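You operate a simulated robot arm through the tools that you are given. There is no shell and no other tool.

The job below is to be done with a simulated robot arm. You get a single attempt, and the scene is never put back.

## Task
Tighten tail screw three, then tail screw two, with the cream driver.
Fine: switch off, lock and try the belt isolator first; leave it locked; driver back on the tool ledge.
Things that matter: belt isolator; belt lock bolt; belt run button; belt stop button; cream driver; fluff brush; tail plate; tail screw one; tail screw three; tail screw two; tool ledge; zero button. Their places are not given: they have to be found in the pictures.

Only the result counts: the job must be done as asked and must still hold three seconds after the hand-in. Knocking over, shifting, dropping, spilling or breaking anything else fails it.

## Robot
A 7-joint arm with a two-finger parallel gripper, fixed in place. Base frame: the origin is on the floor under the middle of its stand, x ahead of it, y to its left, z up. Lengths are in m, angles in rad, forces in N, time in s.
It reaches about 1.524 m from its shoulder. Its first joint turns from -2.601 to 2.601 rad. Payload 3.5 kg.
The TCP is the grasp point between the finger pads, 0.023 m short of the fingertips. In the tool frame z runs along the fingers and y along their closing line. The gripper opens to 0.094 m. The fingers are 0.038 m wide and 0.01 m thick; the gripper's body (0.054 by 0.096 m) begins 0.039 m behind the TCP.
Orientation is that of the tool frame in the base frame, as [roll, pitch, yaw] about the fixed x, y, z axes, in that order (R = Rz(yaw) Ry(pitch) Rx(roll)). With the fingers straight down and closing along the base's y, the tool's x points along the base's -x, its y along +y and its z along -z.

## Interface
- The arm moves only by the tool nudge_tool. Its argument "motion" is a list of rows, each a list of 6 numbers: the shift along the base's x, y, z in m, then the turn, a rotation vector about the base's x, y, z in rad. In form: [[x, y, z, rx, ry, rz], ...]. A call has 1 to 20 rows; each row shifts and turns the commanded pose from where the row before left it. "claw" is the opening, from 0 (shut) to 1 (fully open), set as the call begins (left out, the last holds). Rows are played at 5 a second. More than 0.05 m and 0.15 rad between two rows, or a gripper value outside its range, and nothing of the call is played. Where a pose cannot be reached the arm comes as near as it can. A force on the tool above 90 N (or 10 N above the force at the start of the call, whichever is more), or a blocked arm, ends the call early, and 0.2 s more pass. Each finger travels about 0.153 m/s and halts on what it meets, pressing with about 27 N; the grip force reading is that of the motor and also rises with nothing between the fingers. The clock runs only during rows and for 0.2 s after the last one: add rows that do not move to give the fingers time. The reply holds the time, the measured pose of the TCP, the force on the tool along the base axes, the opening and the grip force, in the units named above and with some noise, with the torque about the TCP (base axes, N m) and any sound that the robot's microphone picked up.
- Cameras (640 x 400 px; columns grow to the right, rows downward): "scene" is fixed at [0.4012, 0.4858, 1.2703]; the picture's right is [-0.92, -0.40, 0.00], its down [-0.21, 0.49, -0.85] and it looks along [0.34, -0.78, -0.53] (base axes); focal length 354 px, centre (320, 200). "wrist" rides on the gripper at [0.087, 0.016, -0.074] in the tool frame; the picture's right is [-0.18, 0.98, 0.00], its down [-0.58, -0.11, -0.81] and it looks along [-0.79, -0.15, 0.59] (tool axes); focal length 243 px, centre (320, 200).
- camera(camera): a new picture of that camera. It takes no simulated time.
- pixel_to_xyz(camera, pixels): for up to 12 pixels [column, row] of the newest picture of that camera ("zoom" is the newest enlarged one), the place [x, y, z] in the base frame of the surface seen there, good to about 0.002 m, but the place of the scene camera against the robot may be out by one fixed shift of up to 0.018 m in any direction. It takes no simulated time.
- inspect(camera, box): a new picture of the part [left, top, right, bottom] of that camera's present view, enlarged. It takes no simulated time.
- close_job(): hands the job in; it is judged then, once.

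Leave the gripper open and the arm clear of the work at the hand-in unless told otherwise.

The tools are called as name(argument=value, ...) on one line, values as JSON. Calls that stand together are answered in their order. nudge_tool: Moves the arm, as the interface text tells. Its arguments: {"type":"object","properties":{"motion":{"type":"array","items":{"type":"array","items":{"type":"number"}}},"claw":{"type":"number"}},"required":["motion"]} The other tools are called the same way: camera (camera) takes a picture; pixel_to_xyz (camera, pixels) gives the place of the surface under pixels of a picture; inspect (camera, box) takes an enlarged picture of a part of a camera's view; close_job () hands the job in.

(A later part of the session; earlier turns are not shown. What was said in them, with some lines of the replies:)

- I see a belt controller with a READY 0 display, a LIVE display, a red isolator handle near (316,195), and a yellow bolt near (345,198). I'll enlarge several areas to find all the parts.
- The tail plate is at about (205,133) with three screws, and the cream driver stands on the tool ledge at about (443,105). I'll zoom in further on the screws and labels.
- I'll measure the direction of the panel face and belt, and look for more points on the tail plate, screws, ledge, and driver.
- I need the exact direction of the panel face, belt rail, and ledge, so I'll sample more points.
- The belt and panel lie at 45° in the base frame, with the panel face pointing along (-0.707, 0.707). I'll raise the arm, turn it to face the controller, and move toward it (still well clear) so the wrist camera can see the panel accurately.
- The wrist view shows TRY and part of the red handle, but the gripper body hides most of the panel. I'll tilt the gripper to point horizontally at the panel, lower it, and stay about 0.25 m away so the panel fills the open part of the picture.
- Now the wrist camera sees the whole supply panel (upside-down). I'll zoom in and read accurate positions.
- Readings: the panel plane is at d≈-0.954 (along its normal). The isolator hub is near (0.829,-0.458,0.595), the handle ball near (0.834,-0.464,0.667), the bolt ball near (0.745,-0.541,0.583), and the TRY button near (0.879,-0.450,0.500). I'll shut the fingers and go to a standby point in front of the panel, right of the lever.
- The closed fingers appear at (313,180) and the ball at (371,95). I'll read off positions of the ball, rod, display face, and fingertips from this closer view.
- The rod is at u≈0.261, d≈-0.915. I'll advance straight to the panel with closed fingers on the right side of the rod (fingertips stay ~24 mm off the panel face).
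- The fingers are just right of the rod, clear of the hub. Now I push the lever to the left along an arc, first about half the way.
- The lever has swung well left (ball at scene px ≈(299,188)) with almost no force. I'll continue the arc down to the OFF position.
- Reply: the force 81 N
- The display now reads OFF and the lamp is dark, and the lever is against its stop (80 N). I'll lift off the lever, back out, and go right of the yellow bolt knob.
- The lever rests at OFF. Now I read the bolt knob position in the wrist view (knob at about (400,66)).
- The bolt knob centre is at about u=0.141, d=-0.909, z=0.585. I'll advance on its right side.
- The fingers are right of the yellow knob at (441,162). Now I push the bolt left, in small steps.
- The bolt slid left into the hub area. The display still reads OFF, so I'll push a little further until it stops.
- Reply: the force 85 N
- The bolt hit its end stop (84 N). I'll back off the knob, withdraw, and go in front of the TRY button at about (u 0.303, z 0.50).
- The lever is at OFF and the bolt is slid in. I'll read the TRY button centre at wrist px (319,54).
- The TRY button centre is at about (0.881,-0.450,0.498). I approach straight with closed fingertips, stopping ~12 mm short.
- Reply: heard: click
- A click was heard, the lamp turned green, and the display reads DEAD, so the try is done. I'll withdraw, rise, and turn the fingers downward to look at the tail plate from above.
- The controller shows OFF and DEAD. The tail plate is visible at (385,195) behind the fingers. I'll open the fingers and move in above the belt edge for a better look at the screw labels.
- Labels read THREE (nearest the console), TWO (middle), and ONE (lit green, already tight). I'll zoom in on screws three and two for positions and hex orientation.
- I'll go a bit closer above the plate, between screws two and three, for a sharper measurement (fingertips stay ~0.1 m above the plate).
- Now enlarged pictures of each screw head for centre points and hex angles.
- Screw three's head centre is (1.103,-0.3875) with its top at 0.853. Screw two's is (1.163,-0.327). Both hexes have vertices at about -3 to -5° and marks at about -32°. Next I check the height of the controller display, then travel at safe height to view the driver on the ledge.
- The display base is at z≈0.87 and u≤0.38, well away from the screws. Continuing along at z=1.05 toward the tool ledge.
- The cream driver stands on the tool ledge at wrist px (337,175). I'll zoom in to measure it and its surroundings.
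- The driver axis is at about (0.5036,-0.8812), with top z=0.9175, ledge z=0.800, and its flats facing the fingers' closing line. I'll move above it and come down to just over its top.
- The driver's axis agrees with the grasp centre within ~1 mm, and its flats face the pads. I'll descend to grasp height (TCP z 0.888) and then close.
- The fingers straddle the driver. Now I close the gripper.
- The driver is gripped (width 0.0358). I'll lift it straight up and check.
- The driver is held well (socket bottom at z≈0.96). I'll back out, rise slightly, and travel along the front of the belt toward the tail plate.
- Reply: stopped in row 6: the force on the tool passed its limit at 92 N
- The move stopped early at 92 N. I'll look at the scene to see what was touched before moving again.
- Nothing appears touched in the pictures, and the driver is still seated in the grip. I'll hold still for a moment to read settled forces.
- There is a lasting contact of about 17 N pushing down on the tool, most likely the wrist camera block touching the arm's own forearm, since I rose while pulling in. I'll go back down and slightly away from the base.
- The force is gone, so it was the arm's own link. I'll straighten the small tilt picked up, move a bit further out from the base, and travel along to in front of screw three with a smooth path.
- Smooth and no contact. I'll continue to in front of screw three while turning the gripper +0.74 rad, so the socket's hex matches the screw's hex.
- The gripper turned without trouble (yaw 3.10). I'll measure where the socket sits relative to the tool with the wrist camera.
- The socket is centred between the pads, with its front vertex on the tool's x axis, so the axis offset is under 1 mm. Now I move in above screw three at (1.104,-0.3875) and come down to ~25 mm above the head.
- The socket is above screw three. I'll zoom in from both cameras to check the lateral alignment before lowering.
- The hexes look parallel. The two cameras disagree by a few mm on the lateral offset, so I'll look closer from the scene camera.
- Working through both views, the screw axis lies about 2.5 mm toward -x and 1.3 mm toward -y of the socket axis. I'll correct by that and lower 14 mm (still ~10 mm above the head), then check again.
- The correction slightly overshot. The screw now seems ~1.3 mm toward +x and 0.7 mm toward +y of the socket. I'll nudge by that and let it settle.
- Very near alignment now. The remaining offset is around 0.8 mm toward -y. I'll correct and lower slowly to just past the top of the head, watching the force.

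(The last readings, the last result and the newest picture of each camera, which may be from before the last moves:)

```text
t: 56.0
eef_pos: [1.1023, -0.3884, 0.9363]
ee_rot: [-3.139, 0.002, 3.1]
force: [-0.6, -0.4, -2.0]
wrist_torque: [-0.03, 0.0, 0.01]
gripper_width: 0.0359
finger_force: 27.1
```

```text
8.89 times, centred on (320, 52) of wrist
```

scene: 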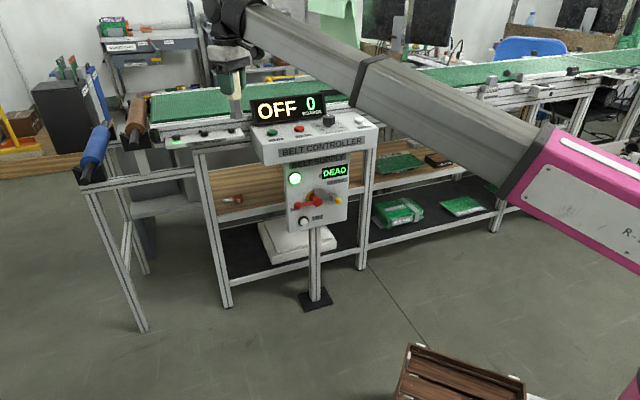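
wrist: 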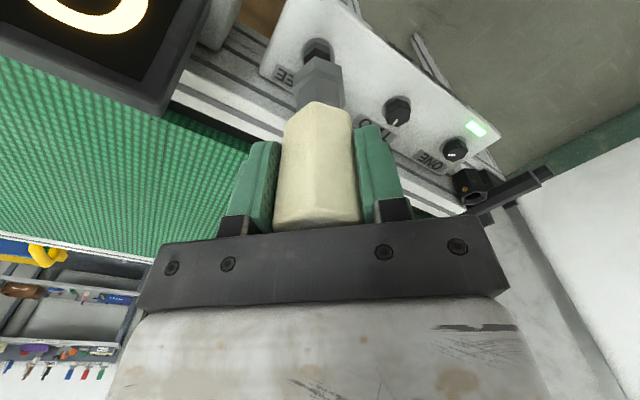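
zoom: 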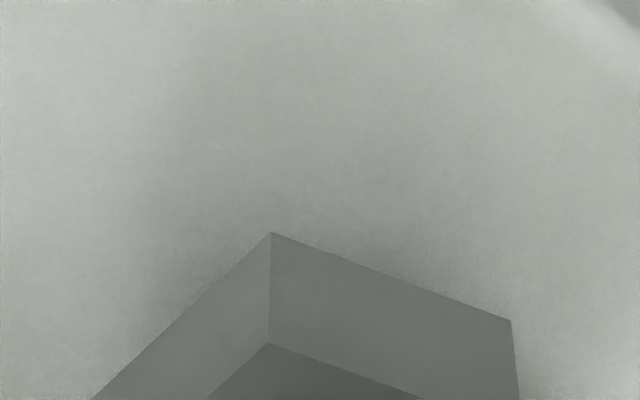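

No resistance: the socket has gone over the head. I'll lower a further ~5 mm to seat it.

nudge_tool(motion=[[0, 0, -0.002, 0, 0, 0], [0, 0, -0.002, 0, 0, 0], [0, 0, -0.001, 0, 0, 0], [0, 0, 0, 0, 0, 0], [0, 0, 0, 0, 0, 0]], claw=0)

inspect(camera="scene", box=[210, 100, 250, 140])

```text
t: 57.2
eef_pos: [1.1029, -0.3881, 0.932]
ee_rot: [-3.141, 0.003, 3.1]
force: [-0.8, -0.5, -1.5]
wrist_torque: [-0.04, -0.01, -0.01]
gripper_width: 0.0358
finger_force: 27.5
```

```text
10.00 times, centred on (230, 120) of scene
```

zoom: 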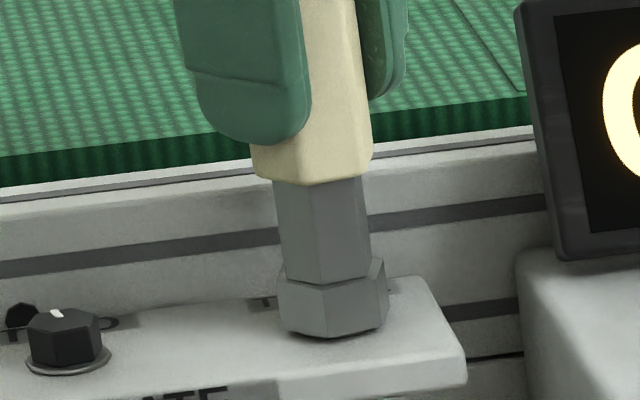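

The socket is seated over the head. Now I turn clockwise (seen from above) in small steps and watch torque and sound.

nudge_tool(motion=[[0, 0, 0, 0, 0, -0.08], [0, 0, 0, 0, 0, -0.08], [0, 0, 0, 0, 0, -0.08], [0, 0, 0, 0, 0, -0.08], [0, 0, 0, 0, 0, 0]], claw=0)

inspect(camera="scene", box=[160, 90, 270, 155])

```text
t: 58.4
eef_pos: [1.1027, -0.3883, 0.9312]
ee_rot: [-3.14, 0.003, 2.777]
force: [-2.2, 0.1, -3.3]
wrist_torque: [0.03, 0.18, 0.01]
gripper_width: 0.0358
finger_force: 27.3
```

```text
5.82 times, centred on (215, 122) of scene
```

zoom: 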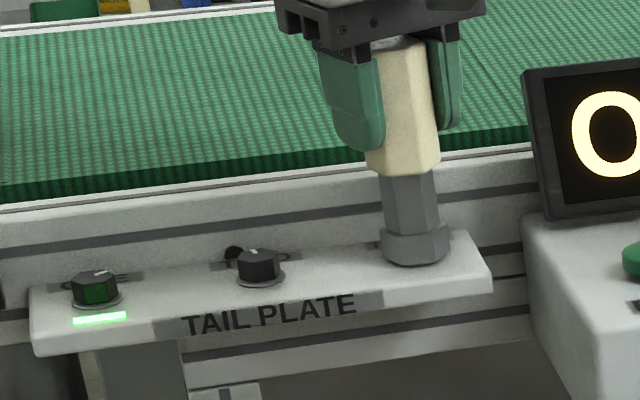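

It turned 0.32 rad with little torque. I'll continue clockwise.

nudge_tool(motion=[[0, 0, 0, 0, 0, -0.08], [0, 0, 0, 0, 0, -0.08], [0, 0, 0, 0, 0, -0.08], [0, 0, 0, 0, 0, -0.08], [0, 0, 0, 0, 0, -0.08], [0, 0, 0, 0, 0, 0]], claw=0)

inspect(camera="scene", box=[160, 90, 270, 155])

```text
t: 59.8
eef_pos: [1.1037, -0.3892, 0.9329]
ee_rot: [-3.14, 0.003, 2.378]
force: [-4.0, 0.8, 0.0]
wrist_torque: [0.12, 0.33, 0.0]
gripper_width: 0.0359
finger_force: 27.1
```

```text
5.82 times, centred on (215, 122) of scene
```

zoom: 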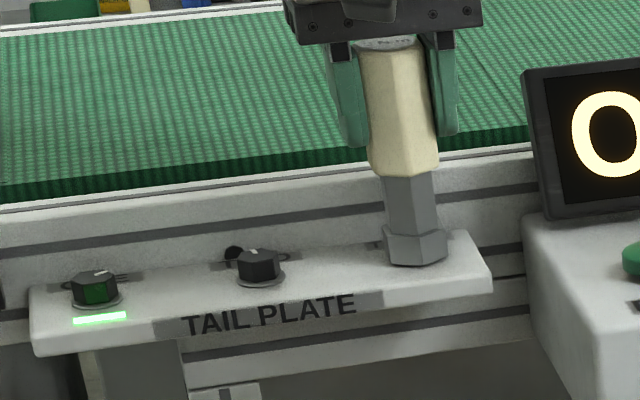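

Still free (0.72 rad turned). I'll continue clockwise.

nudge_tool(motion=[[0, 0, 0, 0, 0, -0.08], [0, 0, 0, 0, 0, -0.08], [0, 0, 0, 0, 0, -0.08], [0, 0, 0, 0, 0, -0.08], [0, 0, 0, 0, 0, -0.08], [0, 0, 0, 0, 0, 0]], claw=0)

inspect(camera="scene", box=[160, 90, 270, 155])

camera(camera="wrist")

```text
t: 61.2
eef_pos: [1.103, -0.389, 0.9324]
ee_rot: [-3.14, 0.005, 1.98]
force: [3.4, -7.2, -3.9]
wrist_torque: [-0.54, -0.31, -0.02]
gripper_width: 0.0359
finger_force: 26.4
```

```text
5.82 times, centred on (215, 122) of scene
```

zoom: 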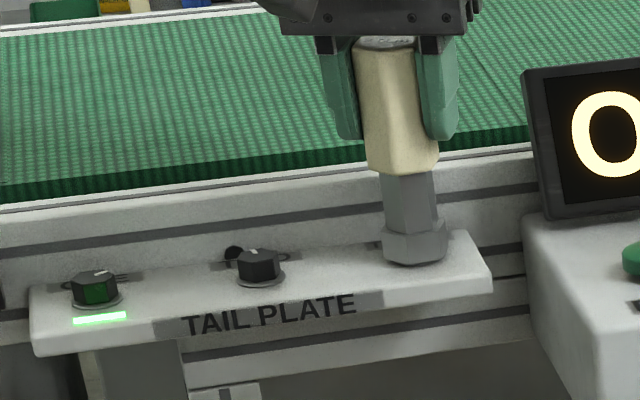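

```text
taken
```

wrist: 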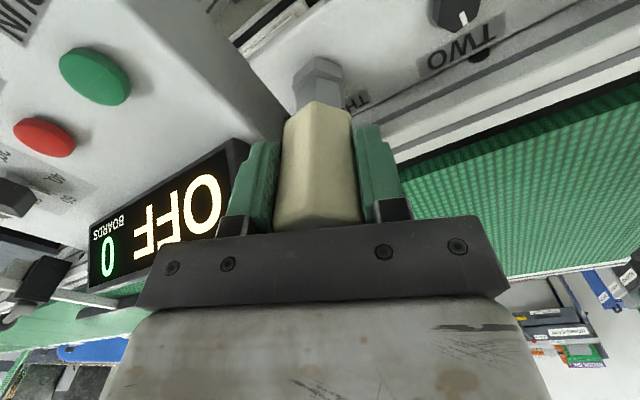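

Some side force (8 N) shows as the axis wobbles slightly; no click yet. I'll continue clockwise in smaller steps.

nudge_tool(motion=[[0, 0, 0, 0, 0, -0.06], [0, 0, 0, 0, 0, -0.06], [0, 0, 0, 0, 0, -0.06], [0, 0, 0, 0, 0, -0.06], [0, 0, 0, 0, 0, -0.06], [0, 0, 0, 0, 0, -0.06], [0, 0, 0, 0, 0, 0]], claw=0)

inspect(camera="scene", box=[160, 90, 270, 155])

```text
t: 62.8
eef_pos: [1.1036, -0.3887, 0.9316]
ee_rot: [-3.14, 0.003, 1.619]
force: [2.3, -8.3, -6.8]
wrist_torque: [-0.59, -0.24, 0.0]
gripper_width: 0.036
finger_force: 27.1
```

```text
5.82 times, centred on (215, 122) of scene
```

zoom: 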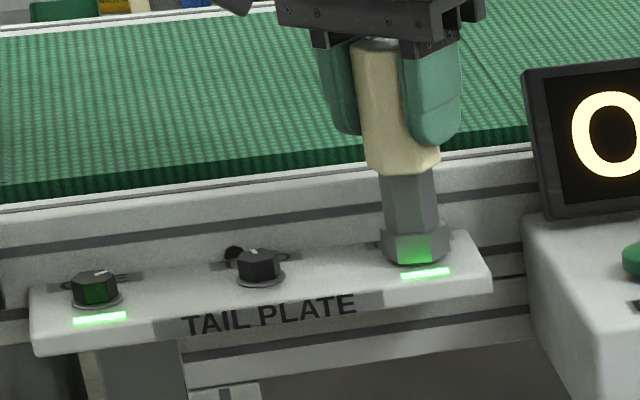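

The green lamp of screw three is now lit (scene px ≈(233,137)), so it is tight. I stop turning and lift the driver straight up.

nudge_tool(motion=[[0, 0, 0.005, 0, 0, 0], [0, 0, 0.008, 0, 0, 0], [0, 0, 0.01, 0, 0, 0], [0, 0, 0.015, 0, 0, 0], [0, 0, 0.02, 0, 0, 0], [0, 0, 0, 0, 0, 0]], claw=0)

inspect(camera="scene", box=[160, 80, 270, 155])

camera(camera="wrist")

```text
t: 64.2
eef_pos: [1.102, -0.387, 0.9901]
ee_rot: [-3.141, 0.002, 1.619]
force: [0.3, -0.2, -1.1]
wrist_torque: [-0.01, -0.01, 0.0]
gripper_width: 0.0357
finger_force: 27.4
```

```text
5.33 times, centred on (215, 118) of scene
```

zoom: 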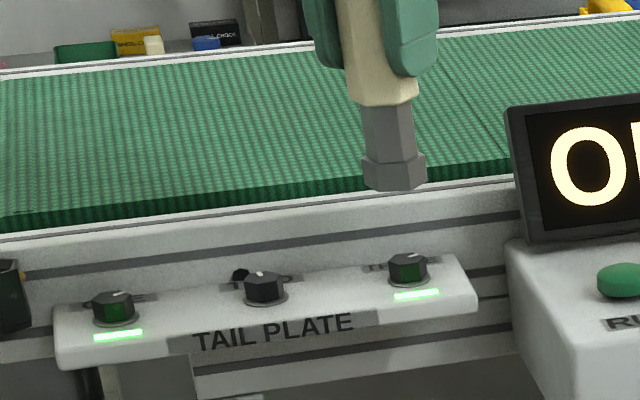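

```text
taken
```

wrist: 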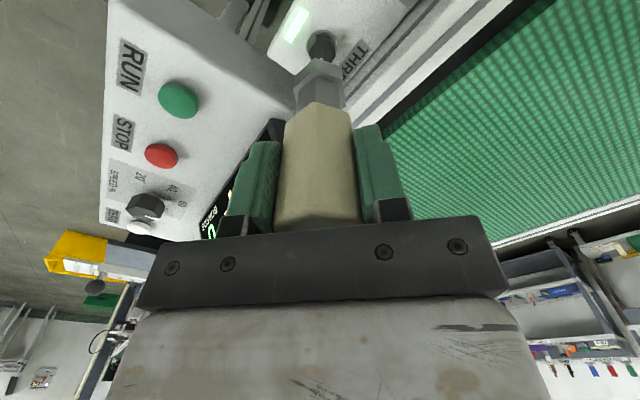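

Screw three stays lit after lifting. I'll look closely at all three head marks.

inspect(camera="scene", box=[220, 115, 244, 140])

inspect(camera="scene", box=[164, 122, 192, 148])

```text
16.00 times, centred on (232, 128) of scene
```

zoom: 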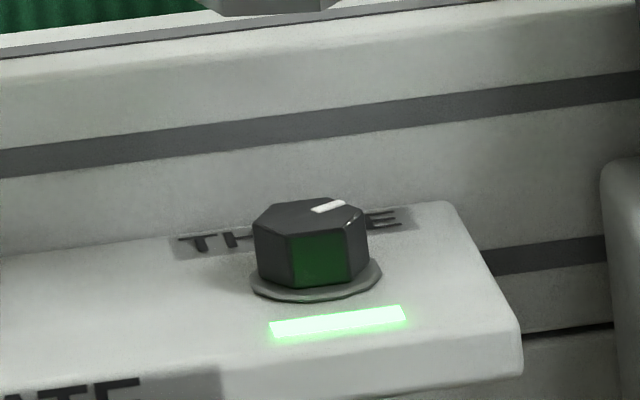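

```text
15.38 times, centred on (178, 135) of scene
```

zoom: 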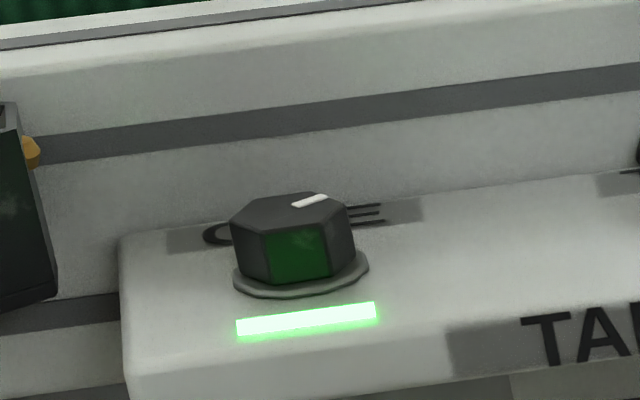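

Screw three's mark matches screw one's orientation, with both lit. Now I move over screw two at about (1.1625,-0.3287), turning back to yaw 3.056 to match its hex.

nudge_tool(motion=[[0.00498, 0.00502, 0, 0, 0, 0.08], [0.00498, 0.00502, 0, 0, 0, 0.12], [0.00498, 0.00502, 0, 0, 0, 0.12], [0.00498, 0.00502, 0, 0, 0, 0.12], [0.00498, 0.00502, 0, 0, 0, 0.12], [0.00498, 0.00502, 0, 0, 0, 0.12], [0.00498, 0.00502, 0, 0, 0, 0.12], [0.00498, 0.00502, 0, 0, 0, 0.12], [0.00498, 0.00502, 0, 0, 0, 0.12], [0.00498, 0.00502, 0, 0, 0, 0.12], [0.00498, 0.00502, 0, 0, 0, 0.12], [0.00498, 0.00502, 0, 0, 0, 0.12], [0, 0, 0, 0, 0, 0.036], [0, 0, 0, 0, 0, 0], [0, 0, 0, 0, 0, 0]], claw=0)

nudge_tool(motion=[[0, 0, -0.01, 0, 0, 0], [0, 0, -0.01, 0, 0, 0], [0, 0, -0.01, 0, 0, 0], [0, 0, 0, 0, 0, 0], [0, 0, 0, 0, 0, 0]], claw=0)

camera(camera="wrist")

inspect(camera="scene", box=[192, 110, 216, 140])

inspect(camera="wrist", box=[290, 30, 350, 75])

```text
t: 67.4
eef_pos: [1.1625, -0.3289, 0.9911]
ee_rot: [-3.139, 0.004, 3.058]
force: [0.2, -0.1, -1.7]
wrist_torque: [0.0, 0.01, -0.01]
gripper_width: 0.0356
finger_force: 27.3
```

```text
t: 68.6
eef_pos: [1.164, -0.3304, 0.959]
ee_rot: [-3.139, 0.004, 3.056]
force: [0.6, 0.3, -1.8]
wrist_torque: [-0.01, -0.04, -0.01]
gripper_width: 0.0355
finger_force: 27.1
```

```text
taken
```

wrist: 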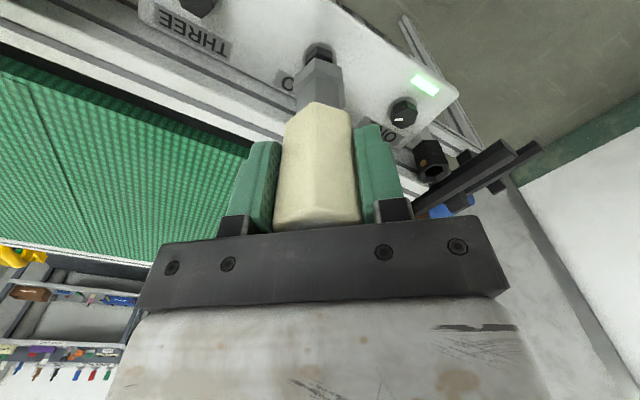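

```text
13.33 times, centred on (204, 125) of scene
```

zoom: 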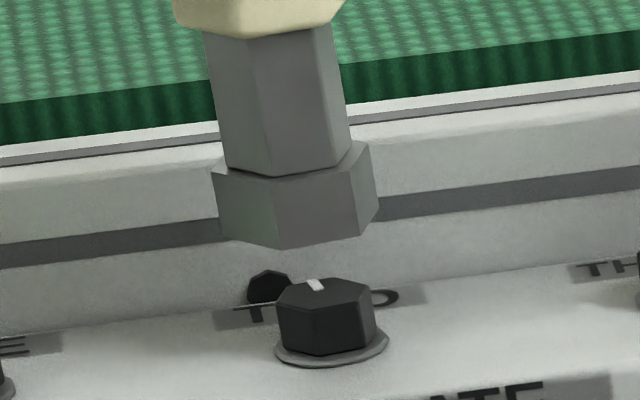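

```text
8.89 times, centred on (320, 52) of wrist
```

zoom: 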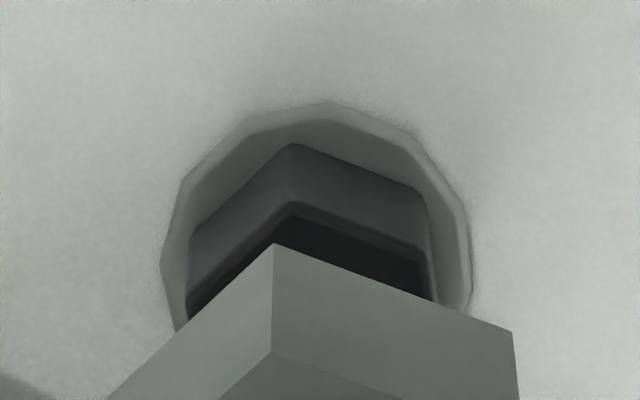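

Socket is ~20 mm above screw two. The readings differ a bit, so I'll let the arm settle and take fresh pictures before correcting.

nudge_tool(motion=[[0, 0, 0, 0, 0, 0], [0, 0, 0, 0, 0, 0], [0, 0, 0, 0, 0, 0]], claw=0)

inspect(camera="scene", box=[194, 112, 214, 137])

inspect(camera="wrist", box=[290, 30, 350, 75])

```text
t: 69.4
eef_pos: [1.165, -0.3283, 0.9598]
ee_rot: [-3.139, 0.004, 3.059]
force: [0.0, 0.5, -1.3]
wrist_torque: [-0.02, -0.06, 0.04]
gripper_width: 0.0356
finger_force: 27.0
```

```text
16.00 times, centred on (204, 124) of scene
```

zoom: 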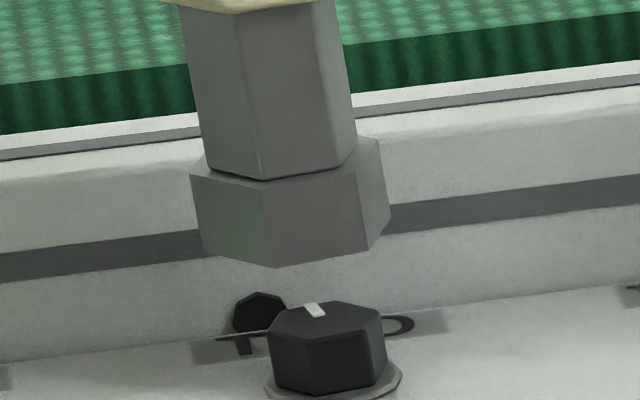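

```text
8.89 times, centred on (320, 52) of wrist
```

zoom: 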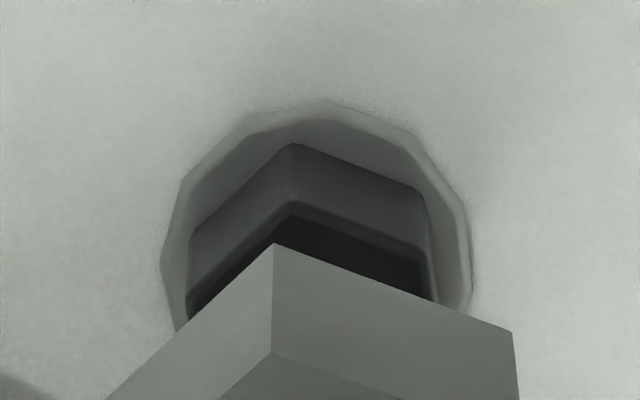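

Wrist and scene views agree that the screw is ~2 mm toward -x of the socket axis. I'll shift -2.1 mm in x, lower 8 mm, and recheck.

nudge_tool(motion=[[-0.0021, 0, 0, 0, 0, 0], [0, 0, -0.004, 0, 0, 0], [0, 0, -0.004, 0, 0, 0], [0, 0, 0, 0, 0, 0], [0, 0, 0, 0, 0, 0]], claw=0)

inspect(camera="scene", box=[194, 112, 214, 137])

inspect(camera="wrist", box=[290, 30, 350, 75])

```text
t: 70.6
eef_pos: [1.1617, -0.3293, 0.952]
ee_rot: [-3.14, 0.005, 3.057]
force: [-0.3, -0.3, -1.6]
wrist_torque: [0.01, 0.01, 0.01]
gripper_width: 0.0357
finger_force: 26.7
```

```text
16.00 times, centred on (204, 124) of scene
```

zoom: 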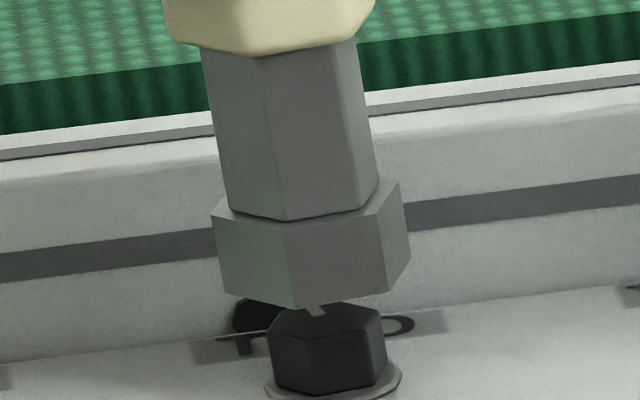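

```text
8.89 times, centred on (320, 52) of wrist
```

zoom: 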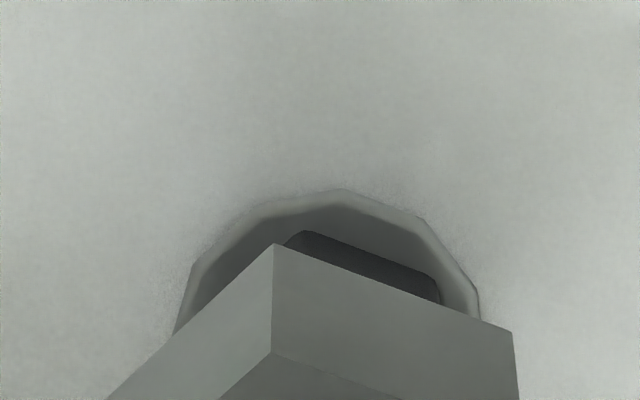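

Now nearly aligned. I'll apply a final small nudge (+0.4 mm, +0.4 mm) and lower slowly over the head, watching the force.

nudge_tool(motion=[[0.0004, 0.0004, 0, 0, 0, 0], [0, 0, -0.003, 0, 0, 0], [0, 0, -0.003, 0, 0, 0], [0, 0, -0.003, 0, 0, 0], [0, 0, -0.003, 0, 0, 0], [0, 0, -0.002, 0, 0, 0], [0, 0, 0, 0, 0, 0], [0, 0, 0, 0, 0, 0]], claw=0)

inspect(camera="scene", box=[194, 112, 214, 137])

```text
t: 72.4
eef_pos: [1.1627, -0.3279, 0.9375]
ee_rot: [-3.139, 0.004, 3.057]
force: [0.6, 0.5, -0.8]
wrist_torque: [-0.01, 0.02, -0.03]
gripper_width: 0.0359
finger_force: 27.1
```

```text
16.00 times, centred on (204, 124) of scene
```

zoom: 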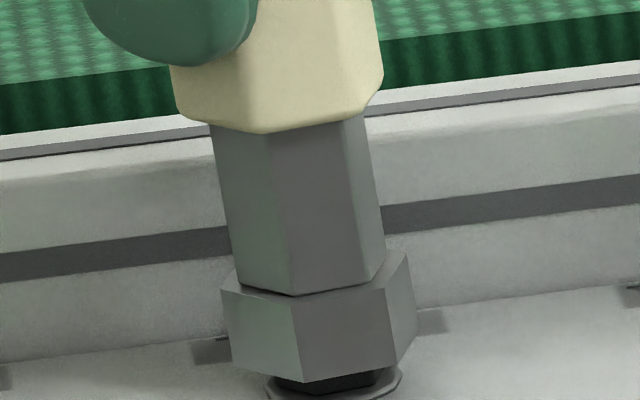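

No resistance; the socket is over screw two's head. I'll lower the last 6 mm to seat it.

nudge_tool(motion=[[0, 0, -0.002, 0, 0, 0], [0, 0, -0.002, 0, 0, 0], [0, 0, -0.002, 0, 0, 0], [0, 0, 0, 0, 0, 0]], claw=0)

inspect(camera="scene", box=[160, 90, 270, 155])

```text
t: 73.4
eef_pos: [1.1609, -0.3283, 0.9302]
ee_rot: [-3.141, 0.004, 3.056]
force: [1.1, -0.9, -1.0]
wrist_torque: [-0.05, -0.12, 0.0]
gripper_width: 0.0357
finger_force: 27.1
```

```text
5.82 times, centred on (215, 122) of scene
```

zoom: 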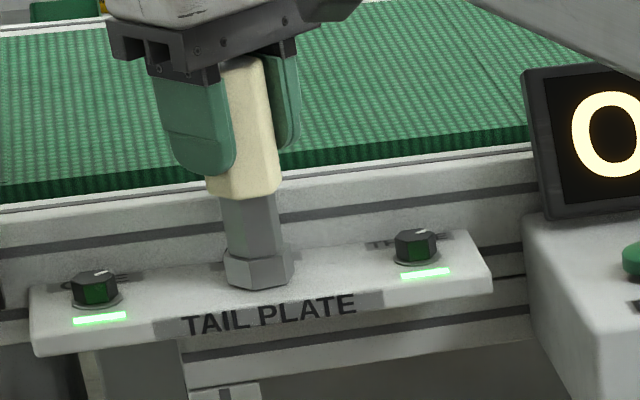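

Seated. Now I turn screw two clockwise by about 1.0 rad first.

nudge_tool(motion=[[0, 0, 0, 0, 0, -0.08], [0, 0, 0, 0, 0, -0.08], [0, 0, 0, 0, 0, -0.08], [0, 0, 0, 0, 0, -0.08], [0, 0, 0, 0, 0, -0.08], [0, 0, 0, 0, 0, -0.08], [0, 0, 0, 0, 0, -0.08], [0, 0, 0, 0, 0, -0.08], [0, 0, 0, 0, 0, -0.08], [0, 0, 0, 0, 0, -0.08], [0, 0, 0, 0, 0, -0.08], [0, 0, 0, 0, 0, -0.08], [0, 0, 0, 0, 0, -0.08], [0, 0, 0, 0, 0, 0]], claw=0)

inspect(camera="scene", box=[160, 90, 270, 155])

```text
t: 76.4
eef_pos: [1.162, -0.3284, 0.9317]
ee_rot: [3.14, 0.001, 2.017]
force: [15.2, -2.8, -1.0]
wrist_torque: [-0.15, -1.18, 0.03]
gripper_width: 0.0358
finger_force: 26.6
```

```text
5.82 times, centred on (215, 122) of scene
```

zoom: 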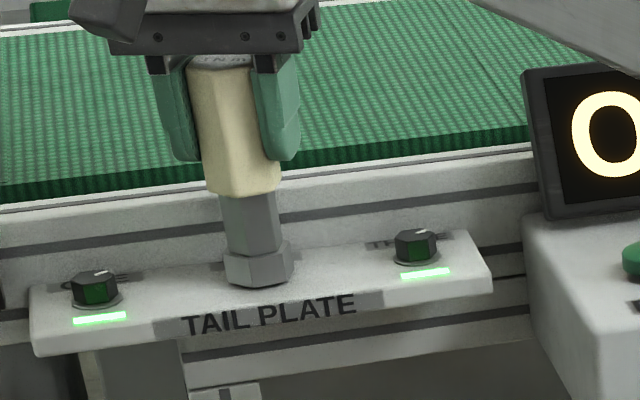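

The lamp is not lit yet. There's a 15 N side force along +x, so I'll relieve it with a 1 mm shift and continue turning in small steps.

nudge_tool(motion=[[0.001, -0.0002, 0, 0, 0, 0], [0, 0, 0, 0, 0, -0.06], [0, 0, 0, 0, 0, -0.06], [0, 0, 0, 0, 0, -0.06], [0, 0, 0, 0, 0, -0.06], [0, 0, 0, 0, 0, 0]], claw=0)

inspect(camera="scene", box=[160, 90, 270, 155])

```text
t: 77.8
eef_pos: [1.1623, -0.3279, 0.9326]
ee_rot: [3.141, 0.003, 1.778]
force: [14.5, 1.6, -1.8]
wrist_torque: [0.17, -1.16, 0.02]
gripper_width: 0.036
finger_force: 26.4
```

```text
5.82 times, centred on (215, 122) of scene
```

zoom: 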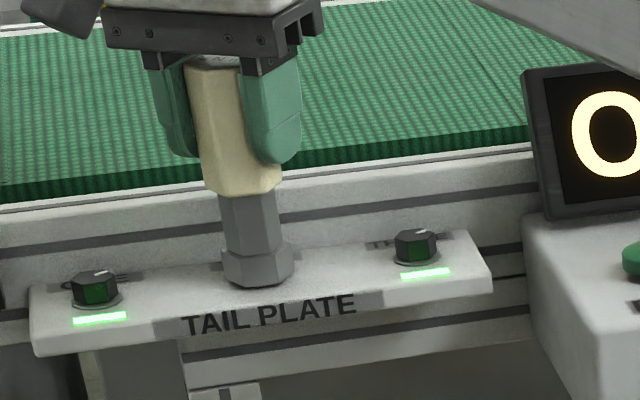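

Not lit yet (1.28 rad). I'll relieve another 1 mm in +x and continue in small steps.

nudge_tool(motion=[[0.001, 0, 0, 0, 0, -0.04], [0, 0, 0, 0, 0, -0.05], [0, 0, 0, 0, 0, -0.05], [0, 0, 0, 0, 0, 0]], claw=0)

inspect(camera="scene", box=[160, 90, 270, 155])

```text
t: 78.8
eef_pos: [1.1628, -0.3275, 0.9312]
ee_rot: [-3.14, 0.004, 1.638]
force: [4.2, 3.0, 3.4]
wrist_torque: [0.24, -0.39, -0.02]
gripper_width: 0.036
finger_force: 27.1
```

```text
5.82 times, centred on (215, 122) of scene
```

zoom: 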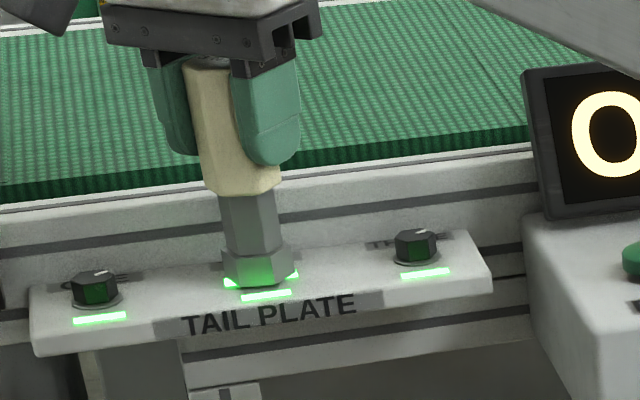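

Screw two's lamp is now lit. I'll give a hair more (0.04 rad, still less than screw three got) for margin, then lift straight up.

nudge_tool(motion=[[0, 0, 0, 0, 0, -0.04], [0, 0, 0, 0, 0, 0], [0, 0, 0.005, 0, 0, 0], [0, 0, 0.008, 0, 0, 0], [0, 0, 0.01, 0, 0, 0], [0, 0, 0.015, 0, 0, 0], [0, 0, 0.02, 0, 0, 0], [0, 0, 0, 0, 0, 0]], claw=0)

inspect(camera="scene", box=[160, 80, 270, 155])

camera(camera="wrist")

```text
t: 80.6
eef_pos: [1.1627, -0.3272, 0.9898]
ee_rot: [-3.141, 0.002, 1.598]
force: [0.5, -1.4, -1.6]
wrist_torque: [-0.02, -0.01, 0.02]
gripper_width: 0.0358
finger_force: 26.9
```

```text
5.33 times, centred on (215, 118) of scene
```

zoom: 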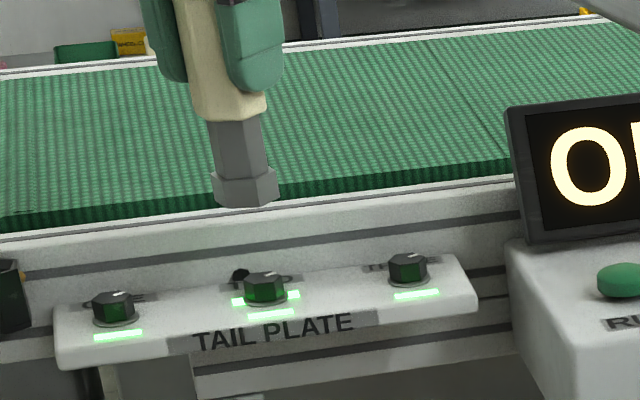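

```text
taken
```

wrist: 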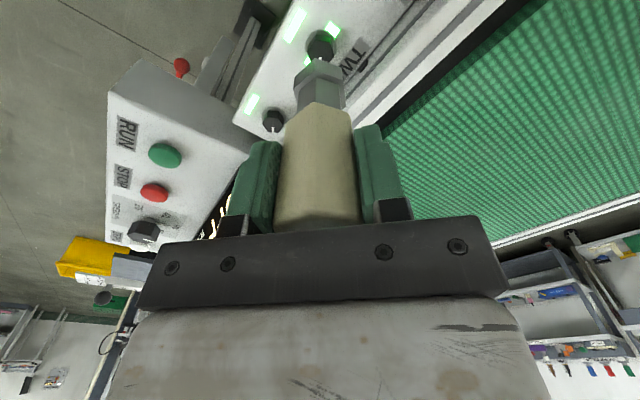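

All three screws are lit, and two extra lamps beside screw two came on. I'll zoom in to read them.

inspect(camera="scene", box=[190, 118, 230, 146])

inspect(camera="scene", box=[240, 80, 400, 230])

```text
14.29 times, centred on (210, 132) of scene
```

zoom: 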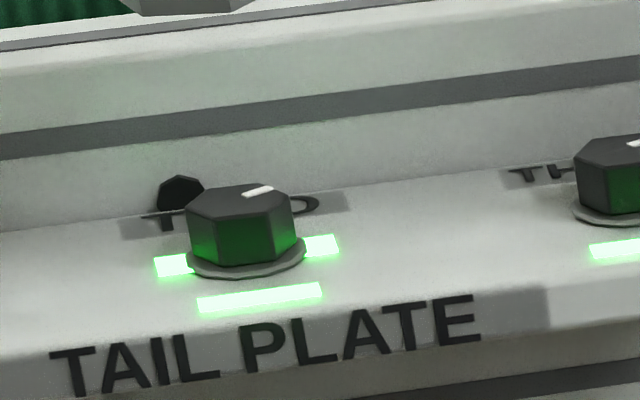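

```text
2.67 times, centred on (320, 155) of scene
```

zoom: 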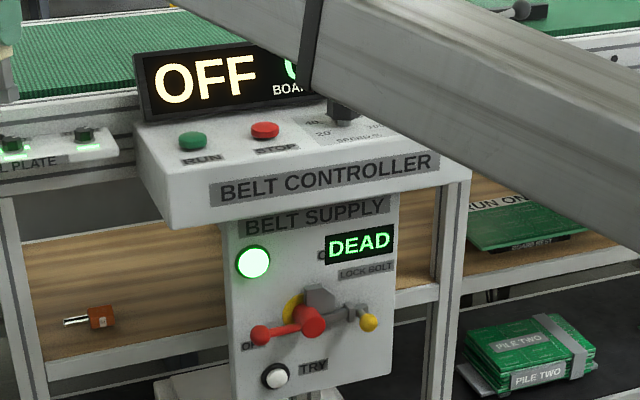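

The screws are done, and the isolator is still off, locked, and DEAD. Now I carry the driver back: up, out from the belt while turning back to yaw 2.356, then along toward the tool ledge.

nudge_tool(motion=[[0, 0, 0.02, 0, 0, 0], [-0.02293, 0.02293, 0.005, 0, 0, 0.1267], [-0.02293, 0.02293, 0.005, 0, 0, 0.1267], [-0.02293, 0.02293, 0.005, 0, 0, 0.1267], [-0.02293, 0.02293, 0.005, 0, 0, 0.1267], [-0.02293, 0.02293, 0.005, 0, 0, 0.1267], [-0.02293, 0.02293, 0.005, 0, 0, 0.1265], [-0.018, -0.018, 0, 0, 0, 0], [-0.0319, -0.0319, 0, 0, 0, 0], [-0.0319, -0.0319, 0, 0, 0, 0], [-0.0319, -0.0319, 0, 0, 0, 0], [-0.0319, -0.0319, 0, 0, 0, 0], [-0.0319, -0.0319, 0, 0, 0, 0], [-0.0319, -0.0319, 0, 0, 0, 0], [-0.0319, -0.0319, 0, 0, 0, 0], [-0.0319, -0.0319, 0, 0, 0, 0], [-0.0319, -0.0319, 0, 0, 0, 0], [-0.0319, -0.0319, 0, 0, 0, 0]], claw=0)

camera(camera="scene")

```text
t: 84.4
eef_pos: [0.6886, -0.5299, 1.0372]
ee_rot: [-3.14, 0.005, 2.359]
force: [-0.2, 0.5, -0.9]
wrist_torque: [0.03, 0.01, 0.03]
gripper_width: 0.0357
finger_force: 27.4
```

```text
taken
```

scene: 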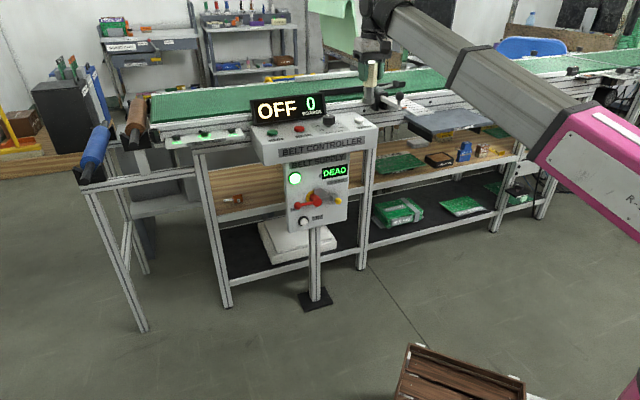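

Tail plate lamps are still lit. I'll continue to the ledge and then move in above the driver's original spot.

nudge_tool(motion=[[-0.0319, -0.0319, 0, 0, 0, 0], [-0.0319, -0.0319, 0, 0, 0, 0], [-0.0319, -0.0319, 0, 0, 0, 0], [-0.0319, -0.0319, 0, 0, 0, 0], [-0.0319, -0.0319, 0, 0, 0, 0], [-0.0319, -0.0319, 0, 0, 0, 0], [-0.0319, -0.0319, 0, 0, 0, 0], [-0.0257, -0.0257, 0, 0, 0, 0], [-0.02, -0.02, 0, 0, 0, 0], [0.0141, -0.0141, 0, 0, 0, 0], [0.0281, -0.0281, 0, 0, 0, 0], [0.0281, -0.0281, 0, 0, 0, 0], [0.014, -0.014, 0, 0, 0, 0], [0, 0, -0.03, 0, 0, 0], [0, 0, -0.03, 0, 0, 0], [0, 0, -0.03, 0, 0, 0], [0, 0, -0.03, 0, 0, 0], [0, 0, 0, 0, 0, 0], [0, 0, 0, 0, 0, 0]], claw=0)

camera(camera="wrist")

inspect(camera="scene", box=[400, 50, 500, 140])

```text
t: 88.4
eef_pos: [0.5002, -0.8789, 0.9217]
ee_rot: [-3.141, 0.002, 2.359]
force: [-0.1, 0.0, -1.6]
wrist_torque: [0.02, 0.03, -0.01]
gripper_width: 0.0357
finger_force: 26.9
```

```text
taken
```

wrist: 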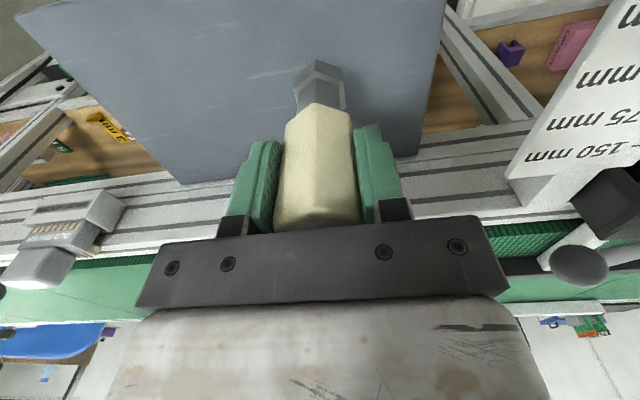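

```text
4.44 times, centred on (450, 95) of scene
```

zoom: 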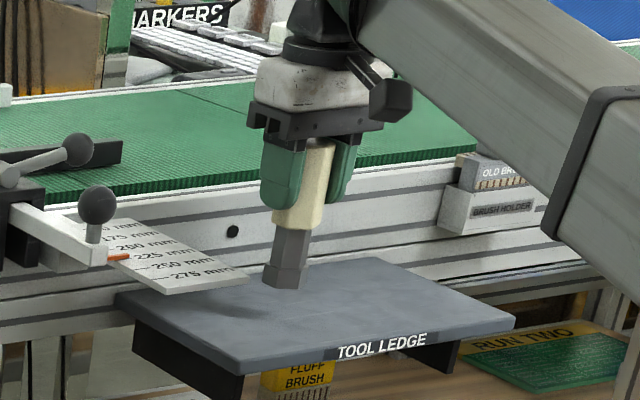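

The driver hangs over its old spot on the ledge. I'll lower 30 mm, then feel for contact.

nudge_tool(motion=[[0, 0, -0.01, 0, 0, 0], [0, 0, -0.01, 0, 0, 0], [0, 0, -0.006, 0, 0, 0], [0, 0, -0.004, 0, 0, 0], [0, 0, 0, 0, 0, 0]], claw=0)

nudge_tool(motion=[[0, 0, -0.001, 0, 0, 0], [0, 0, -0.001, 0, 0, 0], [0, 0, 0, 0, 0, 0]], claw=0)

inspect(camera="scene", box=[420, 80, 484, 130])

```text
t: 89.6
eef_pos: [0.5043, -0.8803, 0.8908]
ee_rot: [-3.14, 0.003, 2.357]
force: [-0.4, -0.2, -2.2]
wrist_torque: [-0.01, 0.03, -0.01]
gripper_width: 0.0355
finger_force: 26.6
```

```text
t: 90.4
eef_pos: [0.5037, -0.8821, 0.8893]
ee_rot: [-3.138, 0.006, 2.359]
force: [0.4, 0.3, 10.7]
wrist_torque: [0.09, 0.12, 0.02]
gripper_width: 0.0359
finger_force: 27.1
```

```text
8.00 times, centred on (452, 105) of scene
```

zoom: 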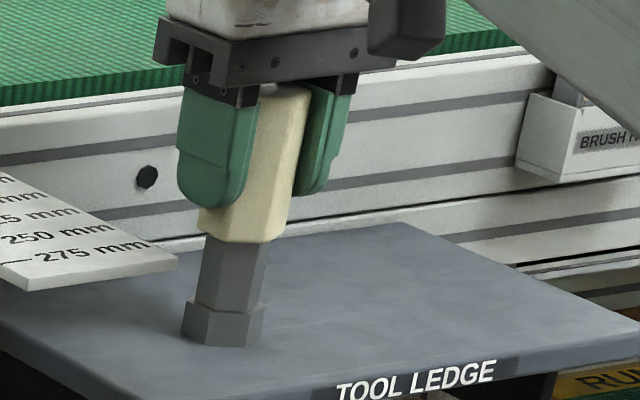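

The driver touches the ledge (10.7 N up). I'll ease the pressure slightly and open the fingers partially, then fully.

nudge_tool(motion=[[0, 0, 0.0008, 0, 0, 0], [0, 0, 0, 0, 0, 0]], claw=0)

nudge_tool(motion=[[0, 0, 0, 0, 0, 0], [0, 0, 0, 0, 0, 0]], claw=0.5)

nudge_tool(motion=[[0, 0, 0, 0, 0, 0], [0, 0, 0, 0, 0, 0], [0, 0, 0, 0, 0, 0]], claw=1)

camera(camera="wrist")

inspect(camera="scene", box=[420, 80, 484, 130])

```text
t: 91.0
eef_pos: [0.5031, -0.8809, 0.8896]
ee_rot: [-3.141, 0.004, 2.358]
force: [1.8, -0.8, 9.4]
wrist_torque: [0.05, 0.06, 0.0]
gripper_width: 0.0356
finger_force: 26.9
```

```text
t: 91.6
eef_pos: [0.5027, -0.8809, 0.8892]
ee_rot: [-3.141, 0.003, 2.355]
force: [0.1, 1.5, 0.0]
wrist_torque: [0.01, 0.03, -0.01]
gripper_width: 0.047
finger_force: 0.1
```

```text
t: 92.4
eef_pos: [0.504, -0.881, 0.8882]
ee_rot: [-3.14, 0.003, 2.357]
force: [-0.2, 0.6, 0.5]
wrist_torque: [-0.02, 0.03, -0.02]
gripper_width: 0.0941
finger_force: 0.0
```

```text
taken
```

wrist: 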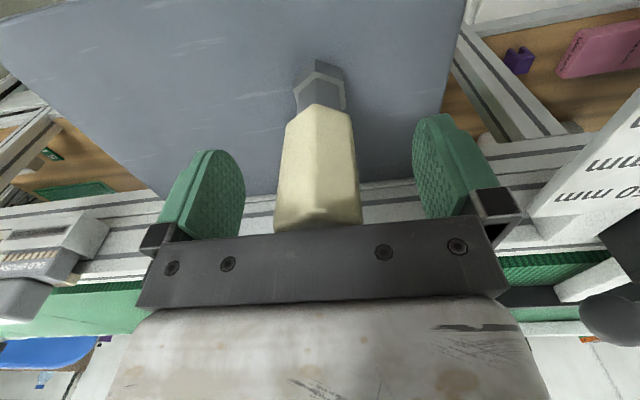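

```text
8.00 times, centred on (452, 105) of scene
```

zoom: 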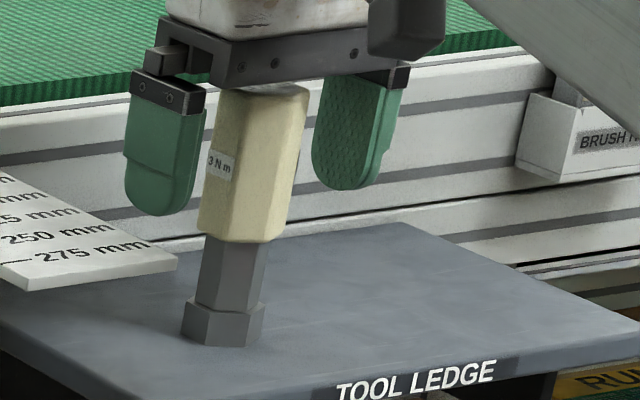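

The driver stands free on the ledge with fingers fully open. I'll rise straight up and withdraw clear of the work.

nudge_tool(motion=[[0, 0, 0.015, 0, 0, 0], [0, 0, 0.025, 0, 0, 0], [0, 0, 0.035, 0, 0, 0], [0, 0, 0.035, 0, 0, 0], [0, 0, 0.03, 0, 0, 0], [-0.02, 0.02, 0, 0, 0, 0], [-0.025, 0.025, 0, 0, 0, 0], [-0.025, 0.025, 0, 0, 0, 0], [0, 0, 0, 0, 0, 0]], claw=1)

camera(camera="scene")

inspect(camera="scene", box=[160, 80, 360, 240])

inspect(camera="scene", box=[400, 70, 500, 150])

```text
t: 94.4
eef_pos: [0.4354, -0.8116, 1.0314]
ee_rot: [-3.14, 0.001, 2.358]
force: [0.6, -0.1, 0.3]
wrist_torque: [0.0, -0.01, 0.0]
gripper_width: 0.094
finger_force: 0.2
```

```text
taken
```

scene: 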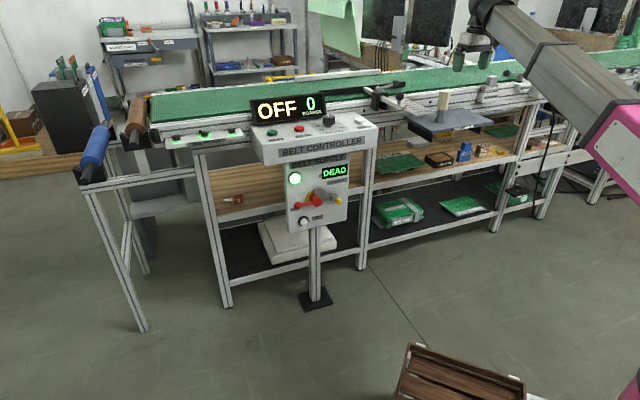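

```text
2.50 times, centred on (260, 160) of scene
```

zoom: 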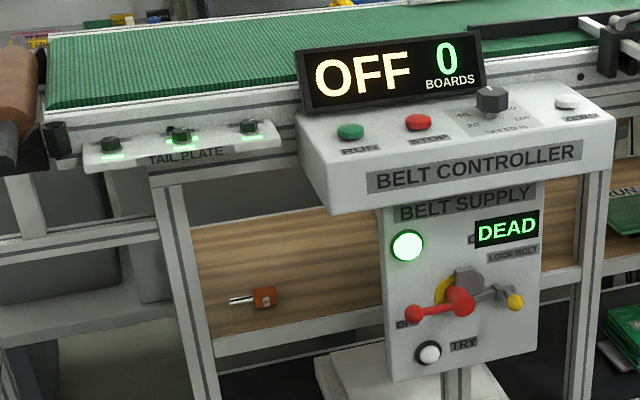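

```text
5.00 times, centred on (450, 110) of scene
```

zoom: 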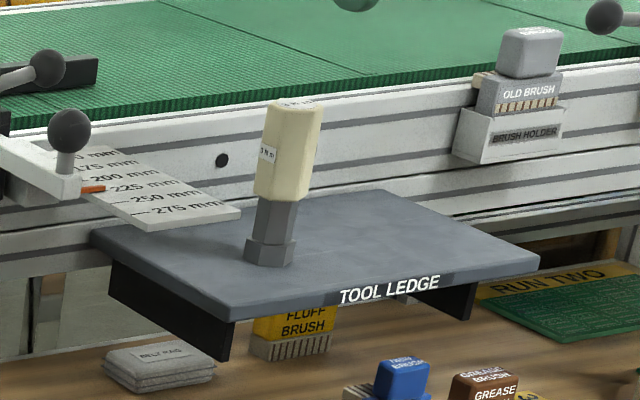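

Final check: all three tail-screw lamps are lit. The isolator lever is at OFF with the bolt in, and the supply reads DEAD. The cream driver stands upright on the tool ledge, and the gripper is open and clear. I'm handing the job in.

close_job()

```text
The job is handed in.
```

I tightened tail screw three, then tail screw two, with the cream driver, and handed the job in.

- **Isolator:** I switched it off first, slid the lock bolt in to its stop, and pressed TRY. The button clicked and the supply display changed to DEAD. I left it off and locked.
- **Screws:** Each was turned clockwise until its green lamp came on, about 1.48 rad for three and 1.46 rad for two. Both lamps stayed lit after I lifted the driver. I heard no click from the driver on either screw, so the lamps are the only sign that they are tight. Screw one was already lit and I did not touch it.
- **Driver:** It is standing upright on the tool ledge, on the spot it came from.
- **Contact on the way:** While first carrying the driver, the arm stopped once at 92 N. The likely cause is the wrist camera touching the arm's own forearm. I backed off and the force cleared. The pictures show nothing else moved.

The gripper is open and the arm is clear of the work.
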